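You operate a simulated robot arm through the tools that you are given. There is no shell and no other tool. Be economical: measure what you need, move in short steps, check, and stop when the job is done.

You are at the controls of a simulated robot arm. One attempt, no reset.

TASK
Pack the orange roll with the pink block beside it and fold the flap shut.
Fine: brown carton; the block is in the grey drawer, which ends shut.
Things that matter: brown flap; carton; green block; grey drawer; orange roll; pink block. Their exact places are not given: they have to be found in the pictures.

Only the result counts: the job must be done as asked and must still hold three seconds after the hand-in. Knocking over, shifting, dropping, spilling or breaking anything else fails it.

THE ROBOT
A 7-joint arm with a vacuum gripper on a trunk, on a base that drives. Base frame: it is fixed to the floor where the robot stands at the start and does not move with it; the origin is under the middle of the robot, x ahead of it, y to its left, z up; the surface under the hand at the start is at about z = 850. Units: mm, degrees, N and s.
With the tool pointing down near the work surface it reaches from about 140 to 820 mm from the robot's upright axis, wherever it stands. Its first joint turns from -166.0 to 166.0 degrees. Places, roughly: brown flap [700, -300, 1000]; carton [600, -300, 900]; grey drawer [500, -400, 700]. Payload 1.88 kg.
Tool frame: the origin (TCP) lies in the middle of the cups' lips, and z points out of the cups. The gripper has 1 cup of 32 mm across, covering 32 by 32 mm (tool x, y); the bellows give 14 mm. With the vacuum on, a cup seals on a smooth face that it is pressed against (1 to 4 N); it does not hold porous or soft things. The pull reaches 41 N.
Orientation is that of the tool frame in the base frame, as a unit quaternion [x, y, z, w]. With the cups facing straight down, the tool's x points along the base's -x, its y along +y and its z along -z.

THE INTERFACE
- The arm moves only by the tool servo_tool. Its argument "targets" is a list of rows, each an object (a shift or turn left out is 0, a gripper value left out holds the last) with "slide": the shift along the base's x, y, z in units of 100 mm (1.0 is 100 mm), a list of three; "angular": the turn, a rotation vector about the base's x, y, z in units of 120 degrees (1.0 is 120 degrees), a list of three. In form: [{"slide": [x, y, z], "angular": [wx, wy, wz]}, ...]. A call has 1 to 20 rows; each row is the pose to reach, as a shift and turn from the pose commanded when the call began. "vacuum" is the vacuum: 1 switches it on, -1 off, set as the call begins (left out, the last holds). A call with a number of a shift or a turn outside -1 to 1 is refused whole. A row lasts 0.2 s, in which the tool goes at most 50 mm and 8.6 degrees; a call with a longer step from one row to the next is refused whole, and so is a gripper value outside its range. Where a pose cannot be reached the arm comes as near as it can. A force on the tool above 90 N (or 10 N above the force at the start of the call, whichever is more), or a blocked arm, ends the call early, and 0.2 s more pass. The pull builds up within a second once a cup has sealed. Time passes only in rows, and 0.2 s behind the last, so rows that repeat a pose give it time. It gives the time, the measured TCP pose, the force on the tool (base axes) and the pull of the vacuum at its end, in the units of the frame above (readings bear some noise), with the torque about the TCP (base axes, N m) and any sound that the robot's microphone picked up, and new pictures: "pictures" is both (left out), scene, wrist or none.
- Cameras (640 x 400 px; columns grow to the right, rows downward): "scene" is now at [1.6, 102.2, 1580.1]; the picture's right is [-0.70, -0.71, 0.00], its down [-0.42, 0.41, -0.81] and it looks along [0.58, -0.57, -0.59] (base axes); focal length 256 px, centre (320, 200). "wrist" rides on the gripper at [82, 14, -216] in the tool frame; the picture's right is [-0.17, 0.99, 0.00], its down [-0.91, -0.15, -0.37] and it looks along [-0.37, -0.06, 0.93] (tool axes); focal length 243 px, centre (320, 200).
- move_column(by): slides the trunk up (or, below 0, down) by that many mm; the arm and the scene camera ride with it, the base frame stays. It gives what a move gives, with no picture.
- drive_base(legs): drives the robot by 1 to 6 legs, each [ahead, left, turn to the left] in mm, mm and degrees, along the robot's own axes; the way and the turn of a leg run together, so that a leg with both is an arc; at most 1500 mm and 180 degrees a leg. The arm and the cameras ride along, it lands a little off, and it stops where it bumps. It gives what a move gives, and a new picture of the scene camera.
- pan_tilt(pan, tilt): turns the head with the scene camera to pan (to the left, within 155 degrees either way) and tilt (down, from -29 to 69), counted from straight ahead of the robot. It gives what a move gives, and a new picture of the scene camera.
- locate(camera, pixels): there is no depth. For up to 12 entries [column, row, z] of the newest picture of that camera ("zoom" is the newest enlarged one), the place [x, y] in the base frame at which the ray of that pixel passes the height z, good to about 3 mm. The clock stands still meanwhile.
- zoom(camera, box): a new picture of the part [left, top, right, bottom] of that camera's present view, enlarged. The clock stands still meanwhile.
- sign_off(): hands the job in; it is judged then, once.

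Work in short steps. Measure before you move; look again where a grasp or a placing could have gone wrong, and mend it. You have 80 turns and 260 pictures in all, those below and enlarged ones among them. Switch the vacuum off and draw the arm clear of the work before you hand the job in, unless the task says otherwise; then end with one line.

The tools are called after "Emit:" by a JSON object that holds its "method" and its "body". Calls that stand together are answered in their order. servo_tool: Moves the arm, as the interface text tells. Its arguments: {"type":"object","properties":{"targets":{"type":"array"},"vacuum":{"type":"number"},"pictures":{"type":"string","enum":["both","scene","wrist","none"]}},"required":["targets"]} The other tools are called the same way: move_column (by) slides the trunk up or down; drive_base (legs) drives the base; pan_tilt (pan, tilt) turns the head that bears the scene camera; locate (camera, pixels) gives the place at which the rays of pixels pass given heights; zoom (camera, box) takes an enlarged picture of a part of a camera's view; sign_off () hands the job in.

At the start:

```text
clock: 0.0
ee_pos: [407.9, -250.8, 1291.0]
tcp_rot: [-0.001, 1.0, 0.001, 0.0]
wrist_force: [-0.2, -0.3, 0.0]
wrist_torque: [-0.02, 0.0, 0.0]
pull: 0.1
trunk travel left (down, up): [-525.0, 65.0]
robot x, y, heading: [-0.8, -3.4, 0.3]
head pan, tilt: [-44.4, 36.0]
```

scene: 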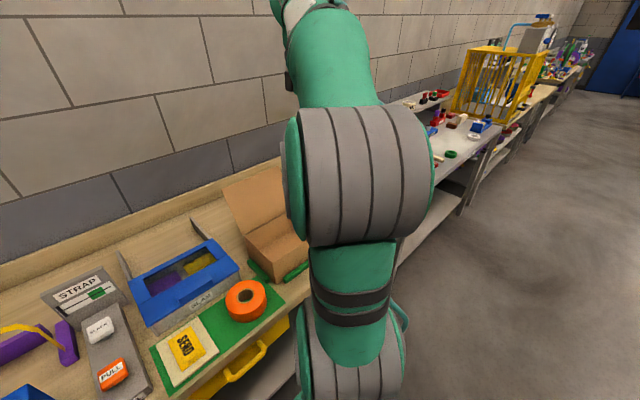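
wrist: 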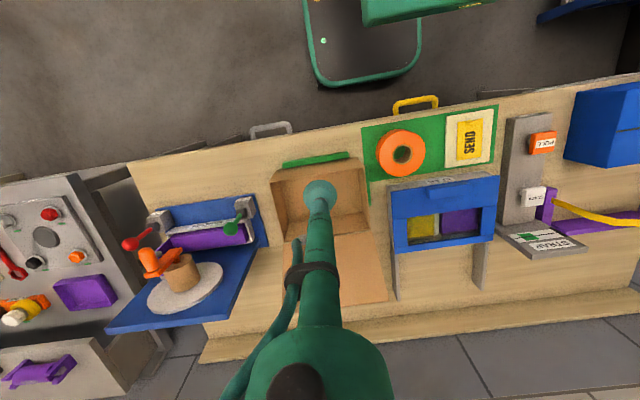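

The wrist picture shows the open carton around (320,195), the orange roll at (400,152), a grey handle at (270,130) and a yellow one at (415,103). I zoom in to see details.

Emit:
{"method": "zoom", "body": {"camera": "wrist", "box": [220, 80, 520, 310]}}

Emit:
{"method": "zoom", "body": {"camera": "scene", "box": [140, 160, 340, 400]}}

Emit:
{"method": "locate", "body": {"camera": "wrist", "pixels": [[402, 153, 850], [402, 153, 900], [270, 130, 780], [415, 103, 780], [272, 183, 950], [358, 160, 950], [368, 232, 950], [285, 240, 950], [315, 160, 850]]}}

```text
1.74 times, centred on (370, 195) of wrist
```

zoom: 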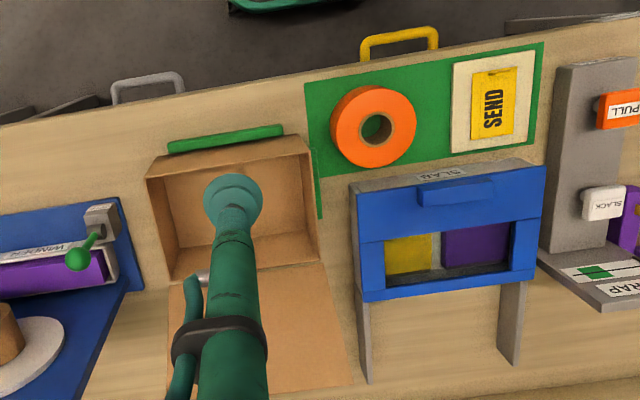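

```text
1.67 times, centred on (240, 280) of scene
```

zoom: 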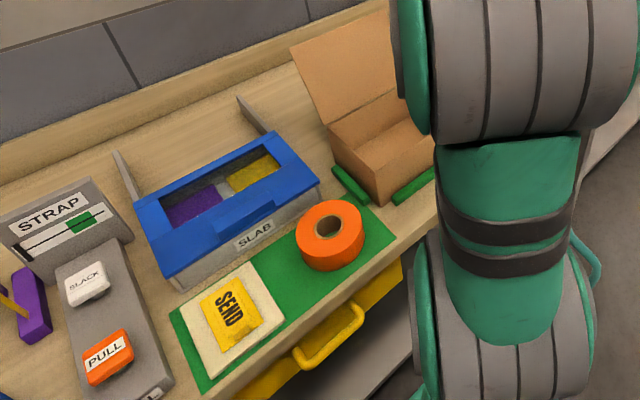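

```text
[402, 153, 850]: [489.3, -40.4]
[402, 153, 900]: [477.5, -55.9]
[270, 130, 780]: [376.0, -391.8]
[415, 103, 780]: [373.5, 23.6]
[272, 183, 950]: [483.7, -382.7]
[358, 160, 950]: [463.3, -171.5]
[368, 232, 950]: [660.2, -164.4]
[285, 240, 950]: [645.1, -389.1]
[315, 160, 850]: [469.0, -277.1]
```

The arm hides the carton from the scene camera. I move the tool left, over the roll, and look again.

Emit:
{"method": "servo_tool", "body": {"targets": [{"slide": [-0.2, 0.4, 0]}, {"slide": [-0.3, 0.8, 0]}, {"slide": [-0.4, 1.0, 0]}], "pictures": "none"}}

Emit:
{"method": "servo_tool", "body": {"targets": [{"slide": [0, 0.4, 0]}, {"slide": [0, 0.8, 0]}, {"slide": [0, 1.0, 0]}], "pictures": "none"}}

Emit:
{"method": "servo_tool", "body": {"targets": [{"slide": [0, 0.4, 0]}, {"slide": [0, 0.8, 0]}, {"slide": [0, 1.0, 0]}], "pictures": "both"}}

```text
clock: 0.8
ee_pos: [366.9, -149.4, 1290.2]
tcp_rot: [-0.001, 1.0, 0.001, 0.0]
wrist_force: [-0.1, 0.4, 0.6]
wrist_torque: [0.02, 0.04, 0.01]
pull: 0.0
trunk travel left (down, up): [-525.0, 65.0]
robot x, y, heading: [-4.3, -2.3, 0.3]
head pan, tilt: [-44.4, 36.0]
```

```text
clock: 1.6
ee_pos: [367.6, -49.6, 1291.0]
tcp_rot: [0.001, 1.0, 0.0, -0.001]
wrist_force: [0.0, -0.7, -0.2]
wrist_torque: [-0.02, -0.03, 0.01]
pull: 0.2
trunk travel left (down, up): [-525.0, 65.0]
robot x, y, heading: [-1.4, 1.2, 0.1]
head pan, tilt: [-44.4, 36.0]
```

```text
clock: 2.4
ee_pos: [366.6, 49.0, 1292.6]
tcp_rot: [0.0, 1.0, 0.0, 0.0]
wrist_force: [0.2, 0.3, 0.5]
wrist_torque: [0.01, -0.05, -0.01]
pull: 0.0
trunk travel left (down, up): [-525.0, 65.0]
robot x, y, heading: [0.4, 0.5, -0.0]
head pan, tilt: [-44.4, 36.0]
```

scene: 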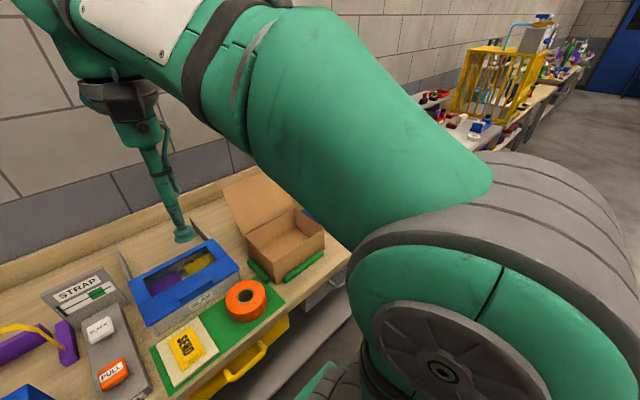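
wrist: 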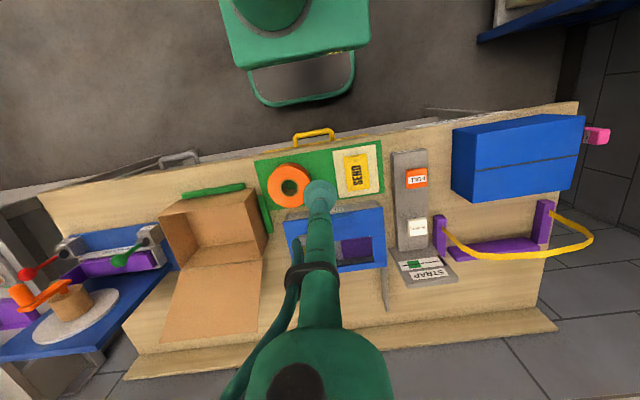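

The carton is now fully visible. I zoom in both pictures to measure the carton, flap and roll.

Emit:
{"method": "zoom", "body": {"camera": "scene", "box": [200, 160, 360, 340]}}

Emit:
{"method": "locate", "body": {"camera": "zoom", "pixels": [[320, 200, 850]]}}

Emit:
{"method": "zoom", "body": {"camera": "wrist", "box": [130, 120, 330, 350]}}

```text
2.22 times, centred on (280, 250) of scene
```

zoom: 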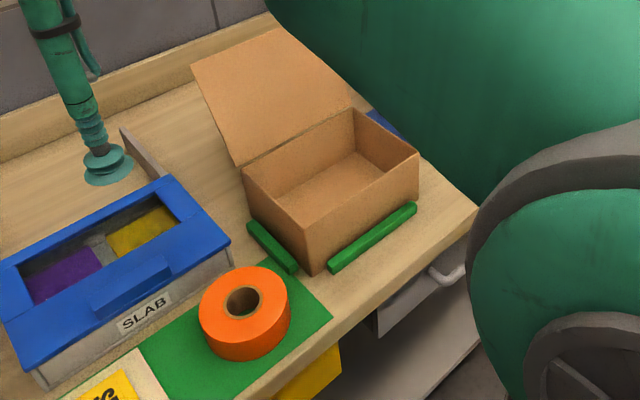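

```text
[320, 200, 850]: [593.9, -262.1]
```

```text
1.74 times, centred on (230, 235) of wrist
```

zoom: 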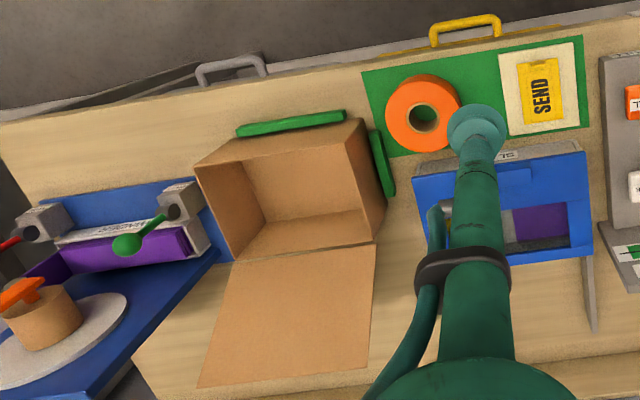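

I locate the carton corners in the scene view at several heights.

Emit:
{"method": "locate", "body": {"camera": "scene", "pixels": [[316.4, 283.7, 850], [313.2, 262.6, 950], [313.2, 262.6, 900], [364.1, 229.7, 950], [364.1, 229.7, 920], [335.8, 208.6, 950], [335.8, 208.6, 920], [284.9, 235.6, 950], [284.9, 235.6, 920], [262.4, 189.2, 1050], [301, 172.6, 1050], [313.2, 262.6, 920]]}}

Emit:
{"method": "locate", "body": {"camera": "zoom", "pixels": [[195, 165, 920], [195, 165, 950], [345, 120, 920], [345, 120, 950], [375, 245, 920], [375, 245, 950], [235, 262, 920], [235, 262, 950], [198, 388, 1050], [365, 367, 1050], [198, 388, 1000], [365, 367, 1000]]}}

```text
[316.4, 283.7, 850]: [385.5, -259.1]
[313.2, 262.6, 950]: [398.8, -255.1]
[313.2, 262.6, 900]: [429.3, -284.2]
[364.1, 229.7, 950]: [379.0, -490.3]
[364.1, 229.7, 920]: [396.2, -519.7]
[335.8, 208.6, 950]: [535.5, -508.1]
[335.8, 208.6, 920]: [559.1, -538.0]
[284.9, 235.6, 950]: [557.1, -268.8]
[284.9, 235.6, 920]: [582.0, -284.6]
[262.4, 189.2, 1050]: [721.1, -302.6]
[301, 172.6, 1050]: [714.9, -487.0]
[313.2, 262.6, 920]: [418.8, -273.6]
```

```text
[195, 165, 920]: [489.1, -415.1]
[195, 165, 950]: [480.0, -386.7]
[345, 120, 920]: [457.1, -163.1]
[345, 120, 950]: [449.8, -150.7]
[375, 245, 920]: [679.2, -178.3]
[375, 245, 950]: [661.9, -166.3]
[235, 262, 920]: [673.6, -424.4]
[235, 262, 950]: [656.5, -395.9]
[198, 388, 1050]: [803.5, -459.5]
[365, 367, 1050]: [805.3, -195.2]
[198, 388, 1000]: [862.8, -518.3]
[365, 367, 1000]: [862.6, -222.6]
```

I mis-added the column offset (off by 40), so I locate again with corrected columns.

Emit:
{"method": "locate", "body": {"camera": "scene", "pixels": [[276.4, 283.7, 850], [273.2, 262.6, 950], [273.2, 262.6, 920], [324.1, 229.7, 950], [324.1, 229.7, 920], [295.8, 208.6, 950], [295.8, 208.6, 920], [244.9, 235.6, 950], [244.9, 235.6, 920], [222.4, 189.2, 1050], [261, 172.6, 1050], [246, 283, 850]]}}

Emit:
{"method": "locate", "body": {"camera": "scene", "pixels": [[222.4, 189.2, 1100], [261, 172.6, 1100], [222.4, 189.2, 1150], [261, 172.6, 1150], [245, 295, 890], [245, 295, 900], [334, 270, 800], [334, 270, 750]]}}

Emit:
{"method": "locate", "body": {"camera": "zoom", "pixels": [[198, 388, 1100], [365, 367, 1100], [198, 388, 1150], [365, 367, 1150], [422, 113, 900], [423, 116, 890], [232, 68, 800], [232, 68, 750], [345, 118, 940], [345, 118, 930]]}}

```text
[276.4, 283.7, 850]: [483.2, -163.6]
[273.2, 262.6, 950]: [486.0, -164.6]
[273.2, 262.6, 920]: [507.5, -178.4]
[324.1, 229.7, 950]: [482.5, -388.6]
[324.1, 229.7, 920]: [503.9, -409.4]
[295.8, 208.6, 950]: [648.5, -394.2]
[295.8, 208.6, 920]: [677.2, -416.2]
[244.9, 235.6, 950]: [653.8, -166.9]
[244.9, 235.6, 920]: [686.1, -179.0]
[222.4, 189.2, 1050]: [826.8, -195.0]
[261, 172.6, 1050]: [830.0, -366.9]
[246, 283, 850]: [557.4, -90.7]
```

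```text
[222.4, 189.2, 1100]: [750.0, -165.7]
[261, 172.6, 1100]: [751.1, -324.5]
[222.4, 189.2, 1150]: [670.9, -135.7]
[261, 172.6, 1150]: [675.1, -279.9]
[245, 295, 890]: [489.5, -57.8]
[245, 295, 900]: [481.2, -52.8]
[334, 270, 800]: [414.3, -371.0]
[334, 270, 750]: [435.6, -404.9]
```

```text
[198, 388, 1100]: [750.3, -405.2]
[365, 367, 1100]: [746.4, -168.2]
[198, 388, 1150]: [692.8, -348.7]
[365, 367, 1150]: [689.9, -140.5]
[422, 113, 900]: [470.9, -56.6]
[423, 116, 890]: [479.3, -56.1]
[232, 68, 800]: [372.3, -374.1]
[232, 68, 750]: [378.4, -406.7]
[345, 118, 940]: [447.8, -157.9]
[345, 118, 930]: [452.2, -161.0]
```

Carton rim is at z≈950, x 483–653, y −390 to −165; flap tip about (750, −280, 1100). Now I look at the grey drawer: move the tool to about (200,−400) and tilt it toward +x so the wrist camera views the front.

Emit:
{"method": "servo_tool", "body": {"targets": [{"slide": [-0.3, -0.4, 0]}, {"slide": [-0.6, -0.8, 0]}, {"slide": [-0.9, -1.0, 0]}], "pictures": "none"}}

Emit:
{"method": "servo_tool", "body": {"targets": [{"slide": [0, -0.4, -0.1]}, {"slide": [0, -0.8, -0.2]}, {"slide": [0, -1.0, -0.3]}], "pictures": "none"}}

Emit:
{"method": "servo_tool", "body": {"targets": [{"slide": [0, -0.4, -0.1]}, {"slide": [0, -0.8, -0.2]}, {"slide": [0, -1.0, -0.3]}], "pictures": "none"}}

Emit:
{"method": "servo_tool", "body": {"targets": [{"slide": [0, -0.4, -0.1]}, {"slide": [0, -0.8, -0.2]}, {"slide": [0, -1.0, -0.3]}], "pictures": "both"}}

```text
clock: 3.2
ee_pos: [275.8, -50.6, 1291.4]
tcp_rot: [0.0, 1.0, 0.0, 0.001]
wrist_force: [0.0, 0.7, -0.1]
wrist_torque: [0.01, -0.02, 0.0]
pull: 0.0
trunk travel left (down, up): [-525.0, 65.0]
robot x, y, heading: [2.7, -1.2, 0.1]
head pan, tilt: [-44.4, 36.0]
```

```text
clock: 4.0
ee_pos: [276.3, -151.2, 1261.6]
tcp_rot: [0.001, 1.0, -0.001, 0.0]
wrist_force: [-0.7, -0.2, -0.2]
wrist_torque: [-0.01, -0.01, 0.01]
pull: 0.2
trunk travel left (down, up): [-525.0, 65.0]
robot x, y, heading: [1.7, -3.0, -0.1]
head pan, tilt: [-44.4, 36.0]
```

```text
clock: 4.8
ee_pos: [277.3, -250.6, 1232.3]
tcp_rot: [0.001, 1.0, 0.0, 0.001]
wrist_force: [0.1, 0.0, -0.4]
wrist_torque: [0.02, -0.06, 0.02]
pull: 0.2
trunk travel left (down, up): [-525.0, 65.0]
robot x, y, heading: [-3.0, -1.5, 0.1]
head pan, tilt: [-44.4, 36.0]
```

```text
clock: 5.6
ee_pos: [276.3, -350.3, 1202.1]
tcp_rot: [0.0, 1.0, -0.001, 0.0]
wrist_force: [0.2, -1.1, -0.6]
wrist_torque: [-0.04, -0.01, 0.01]
pull: 0.1
trunk travel left (down, up): [-525.0, 65.0]
robot x, y, heading: [1.3, -1.3, 0.3]
head pan, tilt: [-44.4, 36.0]
```

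scene: 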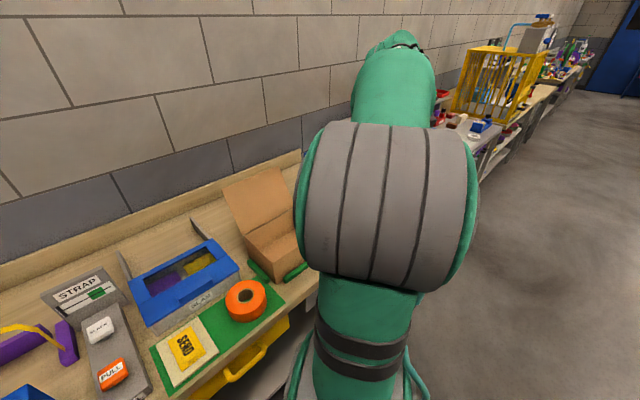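
wrist: 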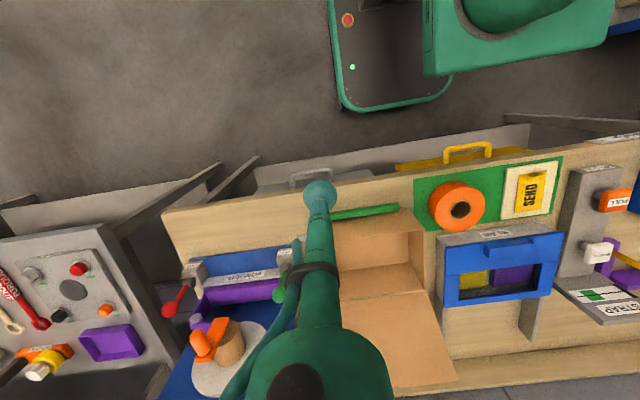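

The drawer front is partly visible below the handle at (310,178). I tilt the tool 45° forward and lower it so the wrist camera faces the drawer front.

Emit:
{"method": "servo_tool", "body": {"targets": [{"slide": [-0.1, 0, -0.3], "angular": [0, -0.0625, 0]}, {"slide": [-0.2, 0, -0.6], "angular": [0, -0.125, 0]}, {"slide": [-0.3, 0, -0.9], "angular": [0, -0.1875, 0]}, {"slide": [-0.4, 0, -1.0], "angular": [0, -0.25, 0]}, {"slide": [-0.5, 0, -1.0], "angular": [0, -0.3125, 0]}, {"slide": [-0.5, 0, -1.0], "angular": [0, -0.375, 0]}], "pictures": "wrist"}}

```text
clock: 7.0
ee_pos: [226.5, -351.3, 1101.9]
tcp_rot: [-0.001, 0.924, 0.0, 0.384]
wrist_force: [-0.4, 0.1, 0.7]
wrist_torque: [0.02, -0.03, -0.01]
pull: 0.2
trunk travel left (down, up): [-525.0, 65.0]
robot x, y, heading: [1.8, -1.1, 0.0]
head pan, tilt: [-44.4, 36.0]
```

wrist: 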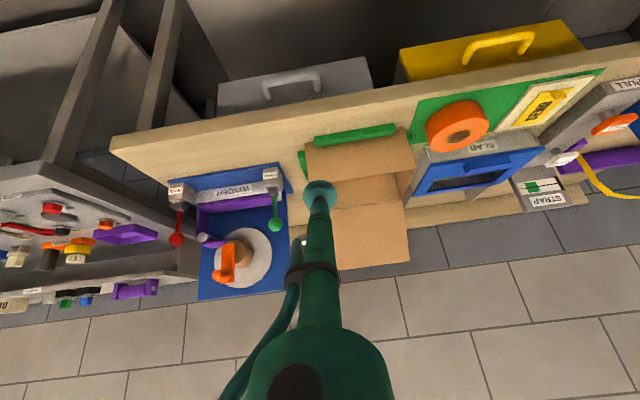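

The grey drawer front spans about (218–372, 60–115), handle around (290,82). I zoom and locate it.

Emit:
{"method": "zoom", "body": {"camera": "wrist", "box": [200, 40, 400, 165]}}

Emit:
{"method": "locate", "body": {"camera": "wrist", "pixels": [[110, 136, 850], [300, 105, 820], [300, 105, 800], [300, 130, 850], [245, 130, 850], [218, 85, 700], [218, 85, 650], [368, 60, 700], [368, 60, 650], [290, 76, 750], [290, 76, 700], [266, 100, 750]]}}

```text
3.20 times, centred on (300, 102) of wrist
```

zoom: 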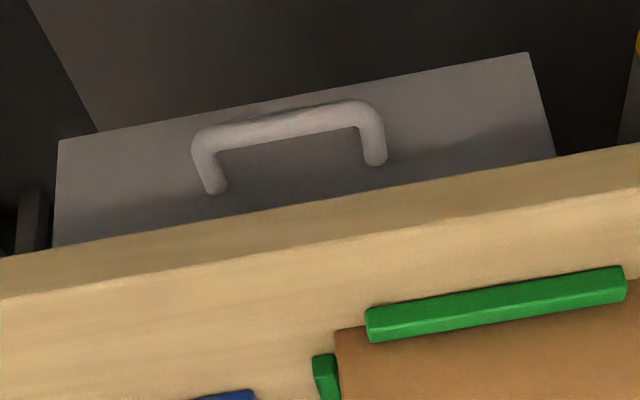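

```text
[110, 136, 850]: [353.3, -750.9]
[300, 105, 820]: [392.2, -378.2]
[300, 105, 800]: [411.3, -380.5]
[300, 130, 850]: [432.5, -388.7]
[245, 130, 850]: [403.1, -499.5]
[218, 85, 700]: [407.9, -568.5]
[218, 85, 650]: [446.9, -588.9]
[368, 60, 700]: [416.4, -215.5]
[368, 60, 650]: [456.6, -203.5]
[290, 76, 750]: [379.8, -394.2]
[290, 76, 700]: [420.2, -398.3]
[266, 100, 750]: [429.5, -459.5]
```

I locate the posts' feet and the drawer's bottom edge, and the bench's front edge more exactly.

Emit:
{"method": "locate", "body": {"camera": "wrist", "pixels": [[267.2, 98.9, 760], [317.8, 89.5, 760], [290, 78.6, 760], [300, 102, 800], [300, 102, 820], [300, 114, 850], [218.7, 83.2, 720], [365, 56, 720], [218.7, 83.2, 690], [365, 56, 690], [240, 112.6, 810], [240, 95, 740]]}}

```text
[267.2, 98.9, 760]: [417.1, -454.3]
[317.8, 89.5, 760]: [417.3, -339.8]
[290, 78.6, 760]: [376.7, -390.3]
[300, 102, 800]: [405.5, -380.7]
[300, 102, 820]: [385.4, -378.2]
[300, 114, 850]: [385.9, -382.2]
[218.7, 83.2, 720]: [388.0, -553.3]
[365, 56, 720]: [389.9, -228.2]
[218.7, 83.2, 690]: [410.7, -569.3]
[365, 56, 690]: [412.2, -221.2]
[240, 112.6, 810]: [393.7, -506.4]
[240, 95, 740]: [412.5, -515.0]
```

Drawer face at x≈415, z 690–815, y −565…−222; handle posts y −454/−340; bench edge x≈386, underside ≈820. I plan to suck onto the face right of the handle at about y −510, z 740: first bring the tool horizontal at x≈290.

Emit:
{"method": "servo_tool", "body": {"targets": [{"slide": [0.0, -0.3, 0], "angular": [0, -0.0625, 0]}, {"slide": [0.1, -0.6, 0], "angular": [0, -0.125, 0]}, {"slide": [0.2, -0.8, 0], "angular": [0, -0.1875, 0]}, {"slide": [0.3, -1.0, 0], "angular": [0, -0.25, 0]}, {"slide": [0.4, -1.0, 0], "angular": [0, -0.3125, 0]}, {"slide": [0.5, -1.0, 0], "angular": [0, -0.375, 0]}], "pictures": "none"}}

Emit:
{"method": "servo_tool", "body": {"targets": [{"slide": [0, -0.3, 0]}, {"slide": [0, -0.6, 0]}], "pictures": "both"}}

```text
clock: 8.6
ee_pos: [272.9, -471.6, 1181.2]
tcp_rot: [-0.057, 0.715, -0.059, 0.694]
wrist_force: [0.6, 0.3, -0.6]
wrist_torque: [-0.01, -0.03, -0.17]
pull: 0.0
trunk travel left (down, up): [-525.0, 65.0]
robot x, y, heading: [0.5, 1.9, 0.3]
head pan, tilt: [-44.4, 36.0]
stopped in row 6: the arm was blocked; the commanded pose is now the measured one
```

```text
clock: 9.2
ee_pos: [272.0, -532.0, 1179.0]
tcp_rot: [-0.055, 0.715, -0.056, 0.695]
wrist_force: [0.2, 1.0, 0.4]
wrist_torque: [-0.04, 0.06, -0.01]
pull: 0.0
trunk travel left (down, up): [-525.0, 65.0]
robot x, y, heading: [-0.8, 1.4, -0.1]
head pan, tilt: [-44.4, 36.0]
```

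scene: 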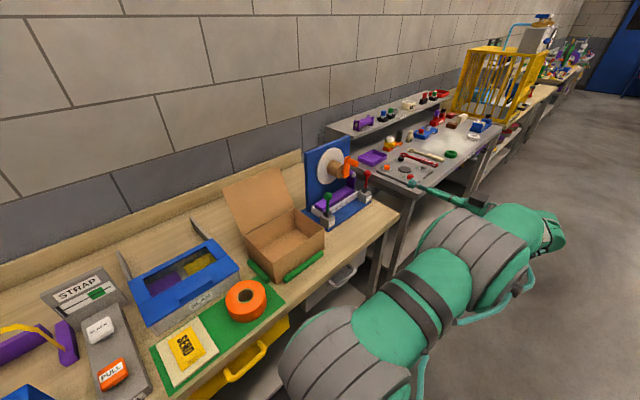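
wrist: 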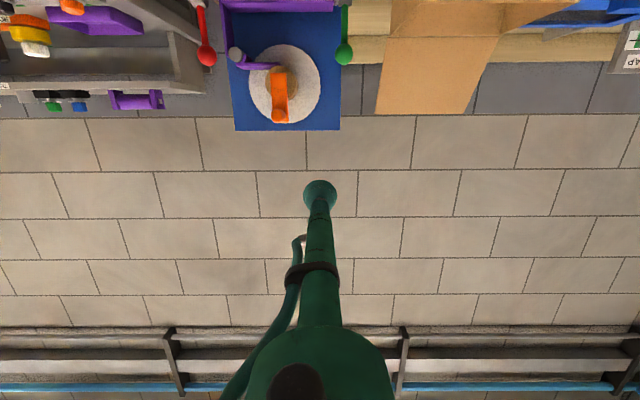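

The arm was blocked slightly (orientation ~9° off yaw). The scene now shows the drawer; I zoom for measurement, then lower the trunk.

Emit:
{"method": "zoom", "body": {"camera": "scene", "box": [210, 160, 410, 340]}}

Emit:
{"method": "move_column", "body": {"by": -380}}

```text
2.22 times, centred on (310, 250) of scene
```

zoom: 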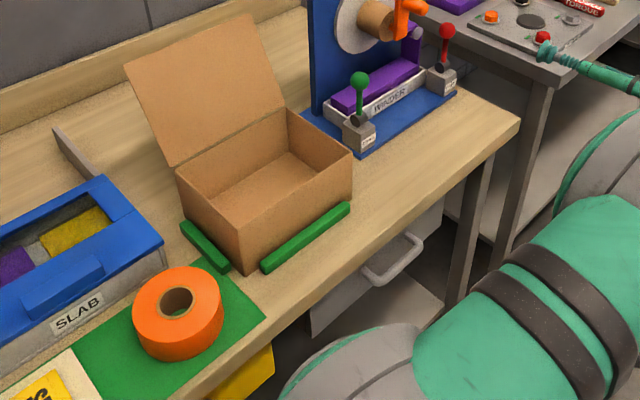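

```text
clock: 12.9
ee_pos: [272.7, -533.0, 800.1]
tcp_rot: [-0.057, 0.715, -0.056, 0.694]
wrist_force: [-1.0, -1.1, 0.0]
wrist_torque: [-0.04, -0.01, 0.05]
pull: 0.0
trunk travel left (down, up): [-145.0, 445.0]
robot x, y, heading: [3.1, 0.7, -0.1]
head pan, tilt: [-44.4, 36.0]
```

The tool axis is along +x within 2° (only rolled about itself), which is fine. I move toward z≈740, y≈−512, x≈350 and look.

Emit:
{"method": "servo_tool", "body": {"targets": [{"slide": [0.1, 0.1, -0.3]}, {"slide": [0.3, 0.2, -0.6]}, {"slide": [0.7, 0.2, -0.6]}], "pictures": "both"}}

```text
clock: 13.7
ee_pos: [343.2, -513.4, 739.3]
tcp_rot: [-0.056, 0.715, -0.056, 0.695]
wrist_force: [0.2, 0.2, 0.2]
wrist_torque: [-0.05, 0.0, 0.0]
pull: 0.0
trunk travel left (down, up): [-145.0, 445.0]
robot x, y, heading: [1.0, 0.2, 0.0]
head pan, tilt: [-44.4, 36.0]
```

scene: 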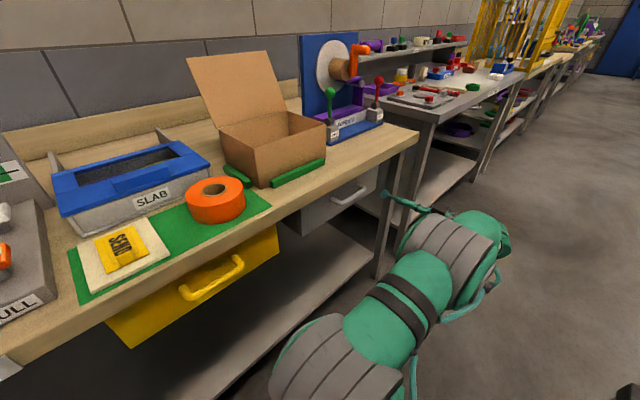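
wrist: 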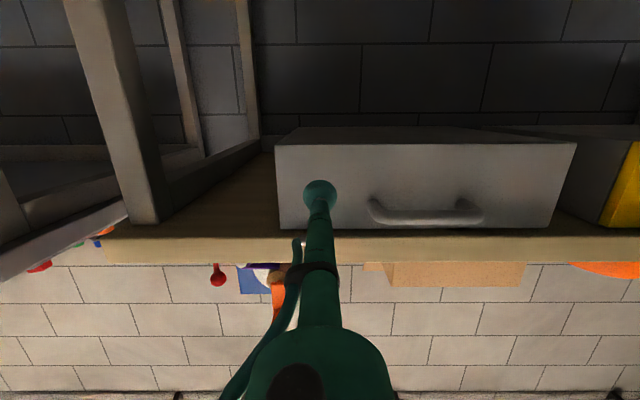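

The cup lies over the free part of the front, right of the handle. I switch vacuum on and approach.

Emit:
{"method": "servo_tool", "body": {"targets": [{"slide": [0.3, 0, 0]}, {"slide": [0.55, 0, 0]}, {"slide": [0.6, 0, 0]}, {"slide": [0.65, 0, 0]}, {"slide": [0.69, 0, 0]}, {"slide": [0.69, 0, 0]}], "vacuum": 1, "pictures": "wrist"}}

```text
clock: 15.1
ee_pos: [410.1, -511.0, 737.7]
tcp_rot: [-0.055, 0.715, -0.056, 0.695]
wrist_force: [-28.3, 9.2, -5.4]
wrist_torque: [-0.1, -0.42, -0.05]
pull: 40.2
trunk travel left (down, up): [-145.0, 445.0]
robot x, y, heading: [1.8, 1.7, 0.1]
head pan, tilt: [-44.4, 36.0]
```

wrist: 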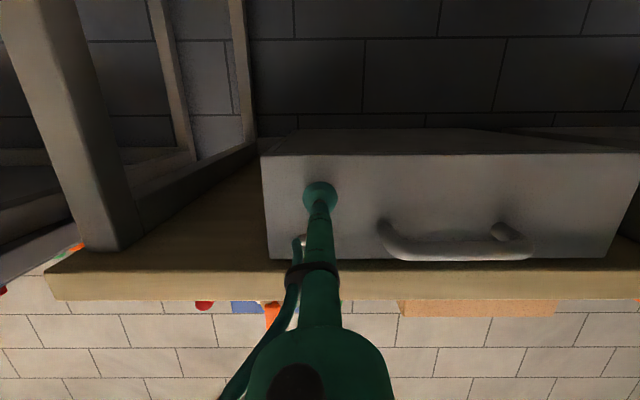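

Sealed with a pull of 40 N. I pull slowly 100 mm toward −x and check.

Emit:
{"method": "servo_tool", "body": {"targets": [{"slide": [-0.05, 0, 0]}, {"slide": [-0.15, 0, 0]}, {"slide": [-0.3, 0, 0]}, {"slide": [-0.45, 0, 0]}, {"slide": [-0.6, 0, 0]}, {"slide": [-0.8, 0, 0]}, {"slide": [-1.0, 0, 0]}], "pictures": "both"}}

```text
clock: 16.7
ee_pos: [311.0, -511.9, 738.1]
tcp_rot: [-0.054, 0.716, -0.056, 0.694]
wrist_force: [-0.8, 6.9, -9.2]
wrist_torque: [0.1, -0.3, -0.1]
pull: 40.8
trunk travel left (down, up): [-145.0, 445.0]
robot x, y, heading: [1.3, -1.1, 0.1]
head pan, tilt: [-44.4, 36.0]
```

scene: 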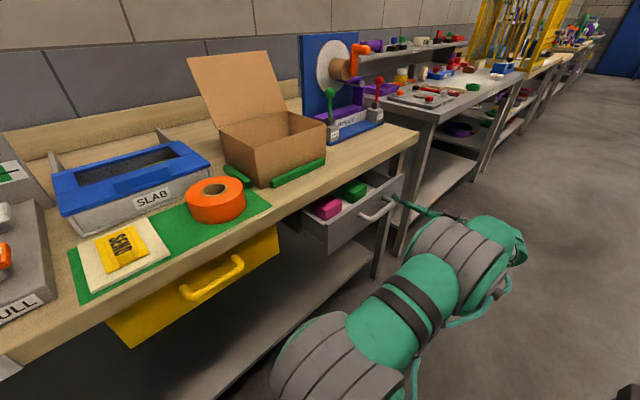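
wrist: 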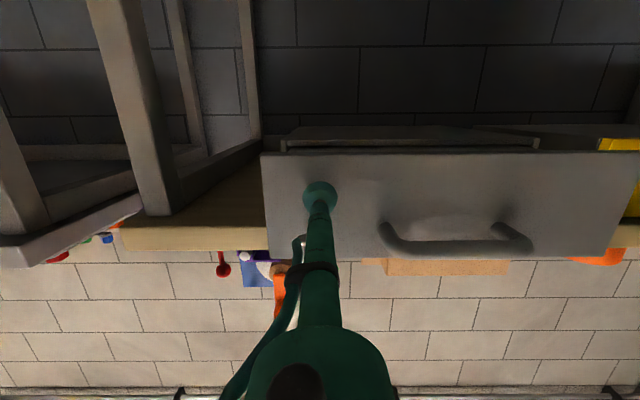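

The drawer slides freely; pink and green blocks are visible at (328,208) and (355,190). I pull another 60 mm so the pink block is well clear of the bench edge.

Emit:
{"method": "servo_tool", "body": {"targets": [{"slide": [-0.1, 0, 0]}, {"slide": [-0.25, 0, 0]}, {"slide": [-0.4, 0, 0]}, {"slide": [-0.55, 0, 0]}, {"slide": [-0.65, 0, 0]}, {"slide": [-0.65, 0, 0]}], "pictures": "scene"}}

Emit:
{"method": "zoom", "body": {"camera": "scene", "box": [260, 130, 440, 270]}}

```text
clock: 18.1
ee_pos: [245.4, -512.5, 738.6]
tcp_rot: [-0.056, 0.715, -0.055, 0.694]
wrist_force: [-1.4, 2.5, -11.2]
wrist_torque: [-0.05, -0.34, -0.04]
pull: 40.5
trunk travel left (down, up): [-145.0, 445.0]
robot x, y, heading: [2.1, -1.9, 0.1]
head pan, tilt: [-44.4, 36.0]
```

scene: 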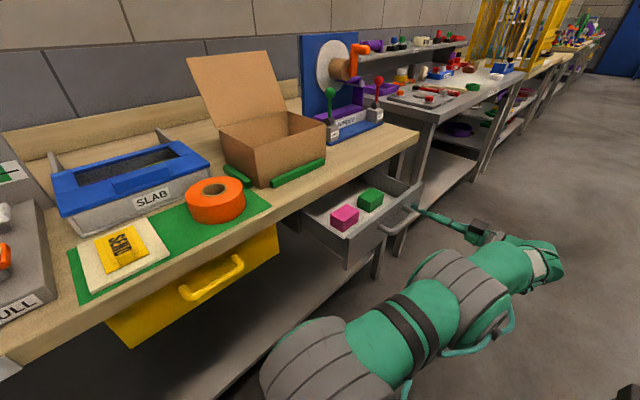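

```text
2.86 times, centred on (350, 200) of scene
```

zoom: 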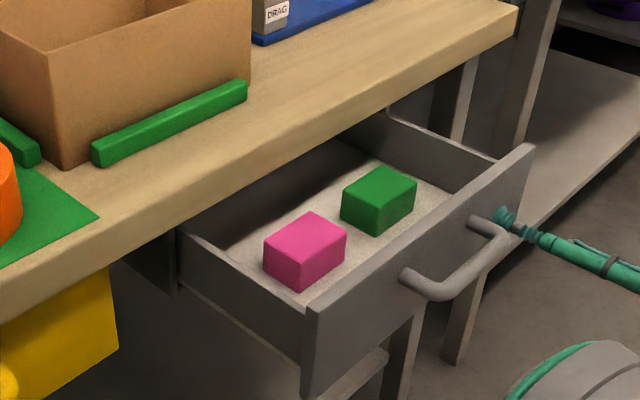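

I locate the pink block's top corners and bottom corner at trial heights.

Emit:
{"method": "locate", "body": {"camera": "zoom", "pixels": [[308, 234, 750], [308, 234, 730], [300, 290, 700], [300, 262, 750], [264, 244, 750], [311, 212, 750], [347, 231, 750], [264, 272, 700], [380, 188, 750], [300, 262, 735], [530, 145, 800], [305, 305, 800]]}}

```text
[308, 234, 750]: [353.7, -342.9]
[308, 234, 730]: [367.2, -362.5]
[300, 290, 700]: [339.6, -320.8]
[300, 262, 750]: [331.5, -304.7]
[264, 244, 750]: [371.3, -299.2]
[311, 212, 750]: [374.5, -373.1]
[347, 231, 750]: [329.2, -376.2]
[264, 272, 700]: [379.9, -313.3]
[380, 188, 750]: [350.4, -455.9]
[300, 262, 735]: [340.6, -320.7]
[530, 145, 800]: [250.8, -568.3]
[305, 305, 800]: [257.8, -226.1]
```

Block top ≈735 and centre ≈(362,−357), rather close to the bench edge (386). I pull the drawer a further 45 mm.

Emit:
{"method": "servo_tool", "body": {"targets": [{"slide": [-0.1, 0, 0]}, {"slide": [-0.2, 0, 0]}, {"slide": [-0.3, 0, 0]}, {"slide": [-0.4, 0, 0]}, {"slide": [-0.45, 0, 0]}, {"slide": [-0.45, 0, 0]}], "pictures": "scene"}}

Emit:
{"method": "zoom", "body": {"camera": "scene", "box": [260, 130, 440, 270]}}

```text
clock: 19.5
ee_pos: [203.8, -514.9, 742.9]
tcp_rot: [-0.055, 0.717, -0.054, 0.693]
wrist_force: [1.3, 12.2, -8.5]
wrist_torque: [0.02, -0.17, -0.06]
pull: 41.1
out of reach, approached as far as the arm can: row 4, 5, 6
trunk travel left (down, up): [-145.0, 445.0]
robot x, y, heading: [1.1, -0.3, 0.2]
head pan, tilt: [-44.4, 36.0]
```

scene: 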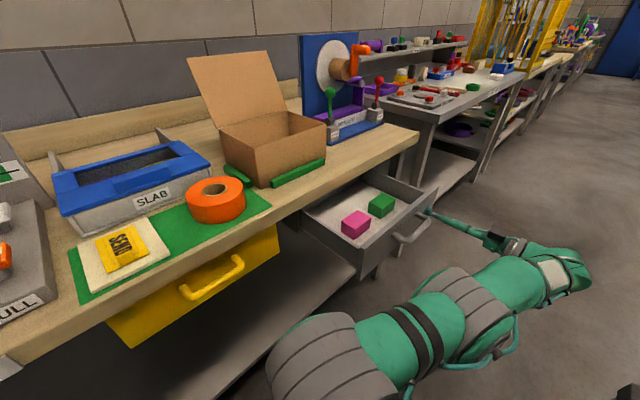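

```text
2.86 times, centred on (350, 200) of scene
```

zoom: 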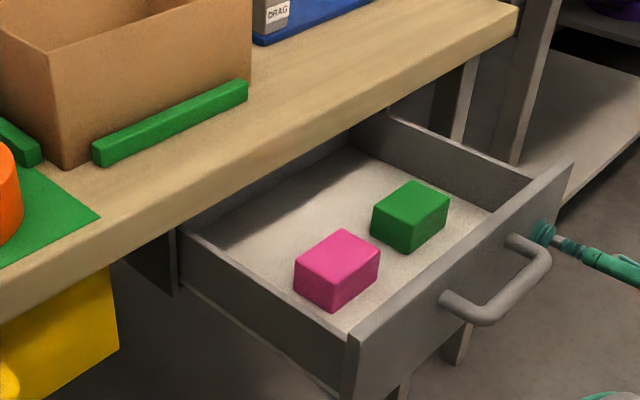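

Good: plenty of clearance now. I locate the block again, and release the vacuum, backing off along −x is limited so I first release in place.

Emit:
{"method": "locate", "body": {"camera": "zoom", "pixels": [[333, 283, 735], [295, 262, 735], [343, 229, 735], [381, 249, 735], [333, 311, 700], [333, 311, 695], [338, 256, 735], [338, 256, 745], [412, 203, 735], [448, 196, 735]]}}

Emit:
{"method": "servo_tool", "body": {"targets": [{"slide": [0, 0, 0]}, {"slide": [0, 0, 0]}, {"slide": [0, 0, 0]}, {"slide": [0, 0, 0]}], "vacuum": -1, "pictures": "none"}}

```text
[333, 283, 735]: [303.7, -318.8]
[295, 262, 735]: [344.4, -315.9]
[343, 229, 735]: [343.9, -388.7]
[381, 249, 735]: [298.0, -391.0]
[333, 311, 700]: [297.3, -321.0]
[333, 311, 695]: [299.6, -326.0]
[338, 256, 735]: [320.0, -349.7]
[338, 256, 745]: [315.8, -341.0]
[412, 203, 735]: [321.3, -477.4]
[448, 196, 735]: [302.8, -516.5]
```

```text
clock: 20.5
ee_pos: [203.8, -517.0, 742.5]
tcp_rot: [-0.054, 0.716, -0.056, 0.693]
wrist_force: [-1.4, -0.5, 0.5]
wrist_torque: [0.03, -0.01, 0.0]
pull: 0.1
trunk travel left (down, up): [-145.0, 445.0]
robot x, y, heading: [1.9, -1.0, 0.2]
head pan, tilt: [-44.4, 36.0]
```

Released. I back the cup off diagonally (−x, −y) away from the face, then raise the trunk.

Emit:
{"method": "servo_tool", "body": {"targets": [{"slide": [-0.1, -0.1, 0]}, {"slide": [-0.25, -0.3, 0]}, {"slide": [-0.4, -0.5, 0]}], "pictures": "none"}}

Emit:
{"method": "move_column", "body": {"by": 300}}

```text
clock: 21.3
ee_pos: [164.1, -565.6, 743.7]
tcp_rot: [-0.056, 0.715, -0.057, 0.694]
wrist_force: [0.5, -0.1, 0.8]
wrist_torque: [0.0, 0.1, 0.02]
pull: 0.0
trunk travel left (down, up): [-145.0, 445.0]
robot x, y, heading: [1.3, 1.7, -0.2]
head pan, tilt: [-44.4, 36.0]
```

```text
clock: 24.3
ee_pos: [164.5, -566.7, 1042.5]
tcp_rot: [-0.056, 0.715, -0.056, 0.695]
wrist_force: [0.8, 0.4, 0.3]
wrist_torque: [0.0, -0.03, -0.01]
pull: 0.1
trunk travel left (down, up): [-445.0, 145.0]
robot x, y, heading: [-0.5, -0.7, -0.2]
head pan, tilt: [-44.4, 36.0]
```

Now I rotate the tool back to vertical in 11 rows while moving toward (264,−466), z≈1040.

Emit:
{"method": "servo_tool", "body": {"targets": [{"slide": [0.09, 0.09, 0], "angular": [0.0054, 0.0668, -0.0054]}, {"slide": [0.18, 0.18, 0], "angular": [0.0107, 0.1336, -0.0107]}, {"slide": [0.27, 0.27, 0], "angular": [0.0161, 0.2005, -0.0161]}, {"slide": [0.36, 0.36, 0], "angular": [0.0215, 0.2673, -0.0215]}, {"slide": [0.45, 0.45, 0], "angular": [0.0268, 0.3341, -0.0268]}, {"slide": [0.54, 0.54, 0], "angular": [0.0322, 0.4009, -0.0322]}, {"slide": [0.63, 0.63, 0], "angular": [0.0375, 0.4677, -0.0375]}, {"slide": [0.72, 0.72, 0], "angular": [0.0429, 0.5345, -0.0429]}, {"slide": [0.81, 0.81, 0], "angular": [0.0483, 0.6014, -0.0483]}, {"slide": [0.9, 0.9, 0], "angular": [0.0536, 0.6682, -0.0536]}, {"slide": [1.0, 1.0, 0], "angular": [0.059, 0.735, -0.059]}], "pictures": "none"}}

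Emit:
{"method": "servo_tool", "body": {"targets": [{"slide": [0.2, 0.35, 0]}, {"slide": [0.4, 0.75, 0]}, {"slide": [0.57, 1.0, 0]}], "pictures": "both"}}

```text
clock: 26.7
ee_pos: [265.1, -465.8, 1043.1]
tcp_rot: [0.0, 1.0, 0.0, -0.002]
wrist_force: [-0.5, -0.2, 0.1]
wrist_torque: [-0.01, -0.05, 0.02]
pull: 0.0
trunk travel left (down, up): [-445.0, 145.0]
robot x, y, heading: [0.3, 0.2, -0.1]
head pan, tilt: [-44.4, 36.0]
```

```text
clock: 27.5
ee_pos: [321.0, -366.7, 1042.8]
tcp_rot: [0.001, 1.0, 0.0, 0.0]
wrist_force: [-0.4, 0.4, 0.9]
wrist_torque: [0.02, -0.05, -0.02]
pull: 0.0
trunk travel left (down, up): [-445.0, 145.0]
robot x, y, heading: [1.3, 3.4, 0.1]
head pan, tilt: [-44.4, 36.0]
```

scene: 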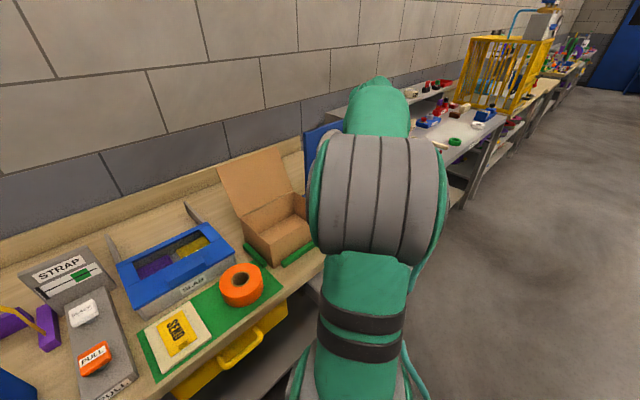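
wrist: 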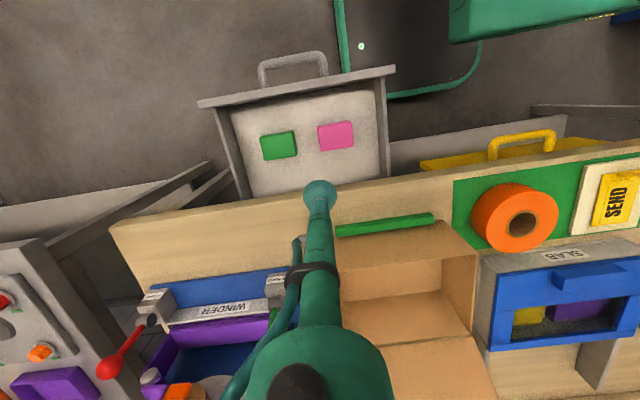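

The drawer and blocks are clearly visible; pink at (335,136). I locate it in the wrist view.

Emit:
{"method": "locate", "body": {"camera": "wrist", "pixels": [[335, 134, 735], [318, 125, 735], [352, 122, 735], [354, 146, 735], [321, 150, 735], [279, 145, 735], [380, 70, 800]]}}

Emit:
{"method": "zoom", "body": {"camera": "wrist", "box": [220, 60, 420, 185]}}

```text
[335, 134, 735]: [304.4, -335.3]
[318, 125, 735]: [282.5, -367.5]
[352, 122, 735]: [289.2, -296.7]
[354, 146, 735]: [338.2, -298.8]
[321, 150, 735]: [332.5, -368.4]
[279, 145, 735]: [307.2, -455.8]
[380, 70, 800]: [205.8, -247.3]
```

```text
3.20 times, centred on (320, 122) of wrist
```

zoom: 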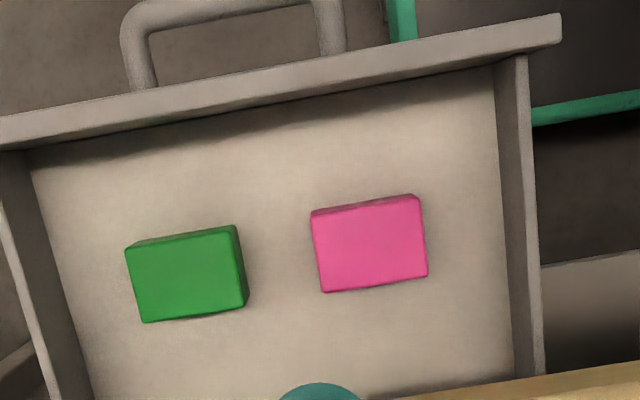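

Combining both views, the block's top is at about z 757, centre ≈(309,−333), ~50×70 mm. I go above it and down to about z 800 to check.

Emit:
{"method": "servo_tool", "body": {"targets": [{"slide": [-0.12, 0.34, -0.2]}, {"slide": [-0.12, 0.34, -0.6]}, {"slide": [-0.12, 0.34, -1.0]}], "pictures": "none"}}

Emit:
{"method": "servo_tool", "body": {"targets": [{"slide": [0, 0, -0.4]}, {"slide": [0, 0, -0.8]}, {"slide": [0, 0, -1.0]}], "pictures": "none"}}

Emit:
{"method": "servo_tool", "body": {"targets": [{"slide": [0, 0, -0.25]}, {"slide": [0, 0, -0.45]}], "pictures": "both"}}

```text
clock: 28.3
ee_pos: [309.7, -331.7, 944.1]
tcp_rot: [-0.001, 1.0, -0.001, -0.001]
wrist_force: [0.0, 0.2, 0.6]
wrist_torque: [-0.02, -0.02, 0.03]
pull: 0.1
trunk travel left (down, up): [-445.0, 145.0]
robot x, y, heading: [0.7, 4.2, -0.0]
head pan, tilt: [-44.4, 36.0]
```

```text
clock: 29.1
ee_pos: [308.1, -332.4, 842.7]
tcp_rot: [-0.001, 1.0, 0.001, 0.0]
wrist_force: [0.1, -0.8, 0.2]
wrist_torque: [-0.01, -0.02, -0.01]
pull: 0.0
trunk travel left (down, up): [-445.0, 145.0]
robot x, y, heading: [0.2, -1.9, 0.1]
head pan, tilt: [-44.4, 36.0]
```

```text
clock: 29.7
ee_pos: [308.4, -332.1, 796.2]
tcp_rot: [-0.001, 1.0, 0.0, 0.0]
wrist_force: [0.3, 0.1, -0.3]
wrist_torque: [-0.02, -0.05, -0.03]
pull: 0.0
trunk travel left (down, up): [-445.0, 145.0]
robot x, y, heading: [-1.8, 0.3, 0.1]
head pan, tilt: [-44.4, 36.0]
```

scene: 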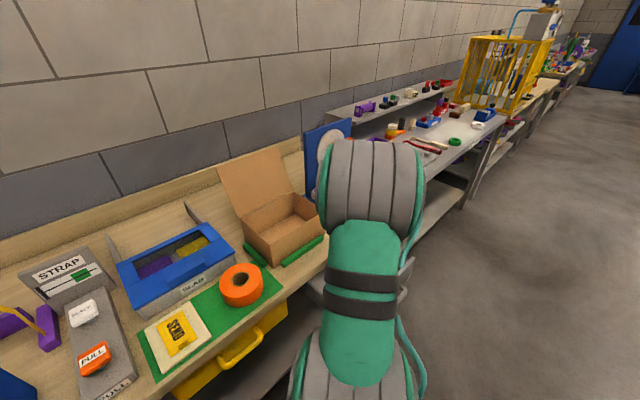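
wrist: 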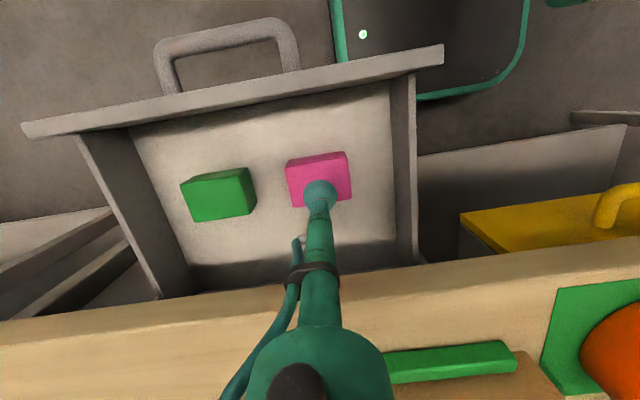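

The cup is over the pink block. I check the block's centre once more before touching.

Emit:
{"method": "locate", "body": {"camera": "wrist", "pixels": [[319, 178, 757], [287, 161, 757], [345, 152, 757], [351, 184, 757], [320, 195, 796]]}}

Emit:
{"method": "zoom", "body": {"camera": "wrist", "box": [260, 130, 380, 230]}}

```text
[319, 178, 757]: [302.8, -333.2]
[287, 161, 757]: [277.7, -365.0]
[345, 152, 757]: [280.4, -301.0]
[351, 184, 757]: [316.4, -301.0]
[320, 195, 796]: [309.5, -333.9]
```

```text
4.00 times, centred on (320, 180) of wrist
```

zoom: 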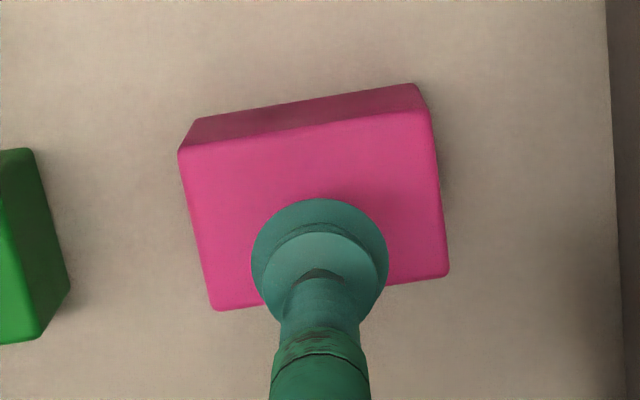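

The block's top centre is at about (307,−333), right under the cup. Vacuum on, descending slowly.

Emit:
{"method": "servo_tool", "body": {"targets": [{"slide": [-0.02, 0, -0.2]}, {"slide": [-0.02, 0, -0.32]}, {"slide": [-0.02, 0, -0.37]}, {"slide": [-0.02, 0, -0.42]}, {"slide": [-0.02, 0, -0.42]}], "vacuum": 1, "pictures": "none"}}

```text
clock: 30.9
ee_pos: [307.3, -331.3, 758.0]
tcp_rot: [0.0, 1.0, -0.001, 0.001]
wrist_force: [-0.2, 3.1, 13.3]
wrist_torque: [0.04, 0.0, -0.1]
pull: 40.9
trunk travel left (down, up): [-445.0, 145.0]
robot x, y, heading: [-0.7, -3.0, -0.0]
head pan, tilt: [-44.4, 36.0]
```

Sealed at 41 N. I lift straight up out of the drawer.

Emit:
{"method": "servo_tool", "body": {"targets": [{"slide": [0, 0, 0.1]}, {"slide": [0, 0, 0.3]}, {"slide": [0, 0, 0.6]}, {"slide": [0, 0, 1.0]}], "pictures": "none"}}

Emit:
{"method": "servo_tool", "body": {"targets": [{"slide": [0, 0, 0.4]}, {"slide": [0, 0, 0.8]}, {"slide": [0, 0, 1.0]}], "pictures": "none"}}

Emit:
{"method": "servo_tool", "body": {"targets": [{"slide": [0, 0, 0.4]}, {"slide": [0, 0, 0.8]}, {"slide": [0, 0, 1.0]}], "pictures": "wrist"}}

```text
clock: 31.9
ee_pos: [306.8, -332.1, 855.8]
tcp_rot: [-0.001, 1.0, 0.0, -0.001]
wrist_force: [-0.1, 0.2, -2.2]
wrist_torque: [0.01, 0.04, -0.01]
pull: 41.0
trunk travel left (down, up): [-445.0, 145.0]
robot x, y, heading: [-2.0, -3.0, -0.2]
head pan, tilt: [-44.4, 36.0]
```

```text
clock: 32.7
ee_pos: [307.7, -330.8, 955.9]
tcp_rot: [0.0, 1.0, 0.0, -0.001]
wrist_force: [0.7, 0.1, -1.2]
wrist_torque: [0.0, -0.04, 0.0]
pull: 40.6
trunk travel left (down, up): [-445.0, 145.0]
robot x, y, heading: [-1.5, -3.6, 0.0]
head pan, tilt: [-44.4, 36.0]
```

```text
clock: 33.5
ee_pos: [306.2, -331.1, 1055.1]
tcp_rot: [-0.001, 1.0, 0.0, -0.001]
wrist_force: [0.1, -0.5, -2.2]
wrist_torque: [0.04, -0.03, 0.0]
pull: 40.9
trunk travel left (down, up): [-445.0, 145.0]
robot x, y, heading: [1.4, -1.4, 0.1]
head pan, tilt: [-44.4, 36.0]
```

wrist: 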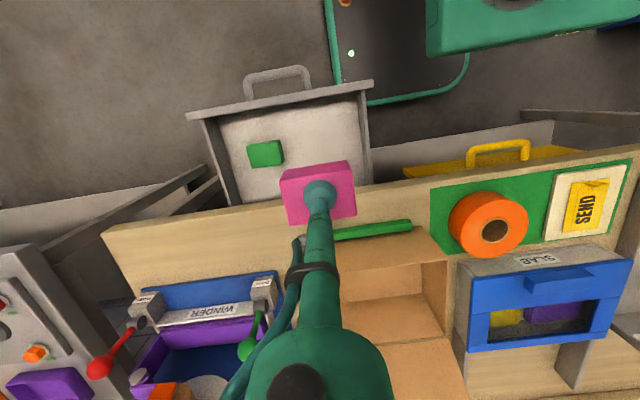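

Block held. From this view I also measure the roll at (490,224) and the carton's near rim.

Emit:
{"method": "zoom", "body": {"camera": "wrist", "box": [320, 160, 560, 310]}}

Emit:
{"method": "locate", "body": {"camera": "wrist", "pixels": [[449, 222, 895], [528, 216, 895], [487, 192, 895], [495, 255, 880], [495, 231, 895], [495, 231, 905]]}}

```text
2.67 times, centred on (440, 235) of wrist
```

zoom: 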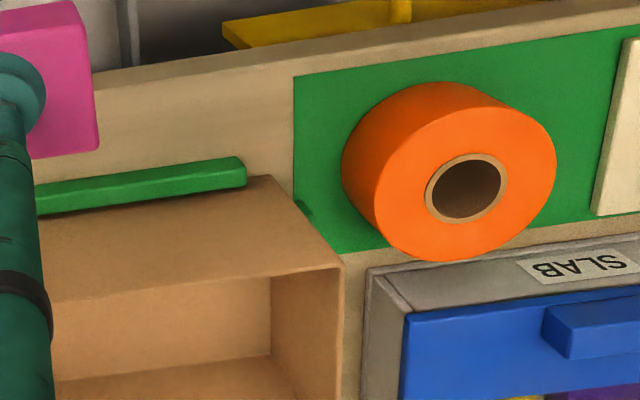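

```text
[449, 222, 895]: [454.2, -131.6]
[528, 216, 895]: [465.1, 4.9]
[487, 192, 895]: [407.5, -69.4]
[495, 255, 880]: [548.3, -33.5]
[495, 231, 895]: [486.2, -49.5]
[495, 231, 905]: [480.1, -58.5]
```

Roll top at z≈900, centre ≈(482,−53). I measure its diameter and the carton's inside.

Emit:
{"method": "locate", "body": {"camera": "wrist", "pixels": [[459.5, 227.5, 900], [528.9, 220, 900], [490, 199, 900], [484.5, 257.5, 900], [479.6, 230, 900], [510.6, 228, 900], [447, 259.5, 950], [427, 261.5, 950], [423, 227, 850]]}}

Emit:
{"method": "servo_tool", "body": {"targets": [{"slide": [0.4, 0, 0.1]}, {"slide": [0.8, 0, 0.2]}, {"slide": [1.0, 0, 0.2]}], "pictures": "none"}}

Emit:
{"method": "servo_tool", "body": {"targets": [{"slide": [0.4, 0, 0]}, {"slide": [0.8, 0, 0]}, {"slide": [1.0, 0, 0]}], "pictures": "both"}}

```text
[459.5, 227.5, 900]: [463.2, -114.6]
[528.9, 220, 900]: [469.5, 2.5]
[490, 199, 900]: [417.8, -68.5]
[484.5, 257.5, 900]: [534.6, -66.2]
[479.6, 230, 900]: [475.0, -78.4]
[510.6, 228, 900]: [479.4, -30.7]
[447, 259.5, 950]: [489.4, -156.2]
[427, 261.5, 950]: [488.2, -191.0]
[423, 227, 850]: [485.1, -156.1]
```

```text
clock: 34.3
ee_pos: [406.5, -331.9, 1076.4]
tcp_rot: [0.0, 1.0, 0.0, -0.001]
wrist_force: [0.0, 0.7, -1.8]
wrist_torque: [0.0, -0.03, 0.01]
pull: 41.1
trunk travel left (down, up): [-445.0, 145.0]
robot x, y, heading: [-0.1, -0.1, 0.2]
head pan, tilt: [-44.4, 36.0]
```

```text
clock: 35.1
ee_pos: [508.2, -333.6, 1076.7]
tcp_rot: [0.0, 1.0, 0.0, -0.001]
wrist_force: [0.3, -0.3, -2.1]
wrist_torque: [0.02, -0.02, 0.01]
pull: 40.0
trunk travel left (down, up): [-445.0, 145.0]
robot x, y, heading: [0.7, 1.2, -0.1]
head pan, tilt: [-44.4, 36.0]
```

scene: 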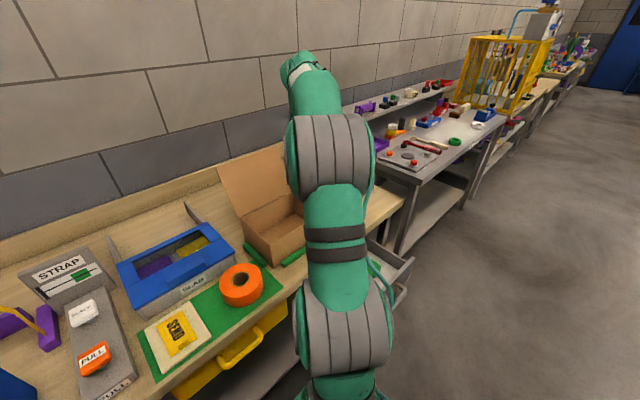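
wrist: 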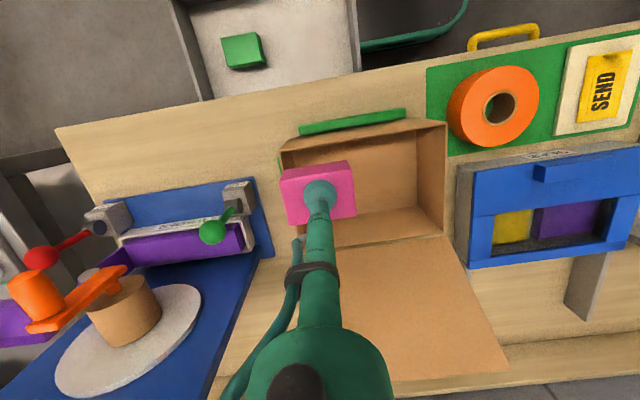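

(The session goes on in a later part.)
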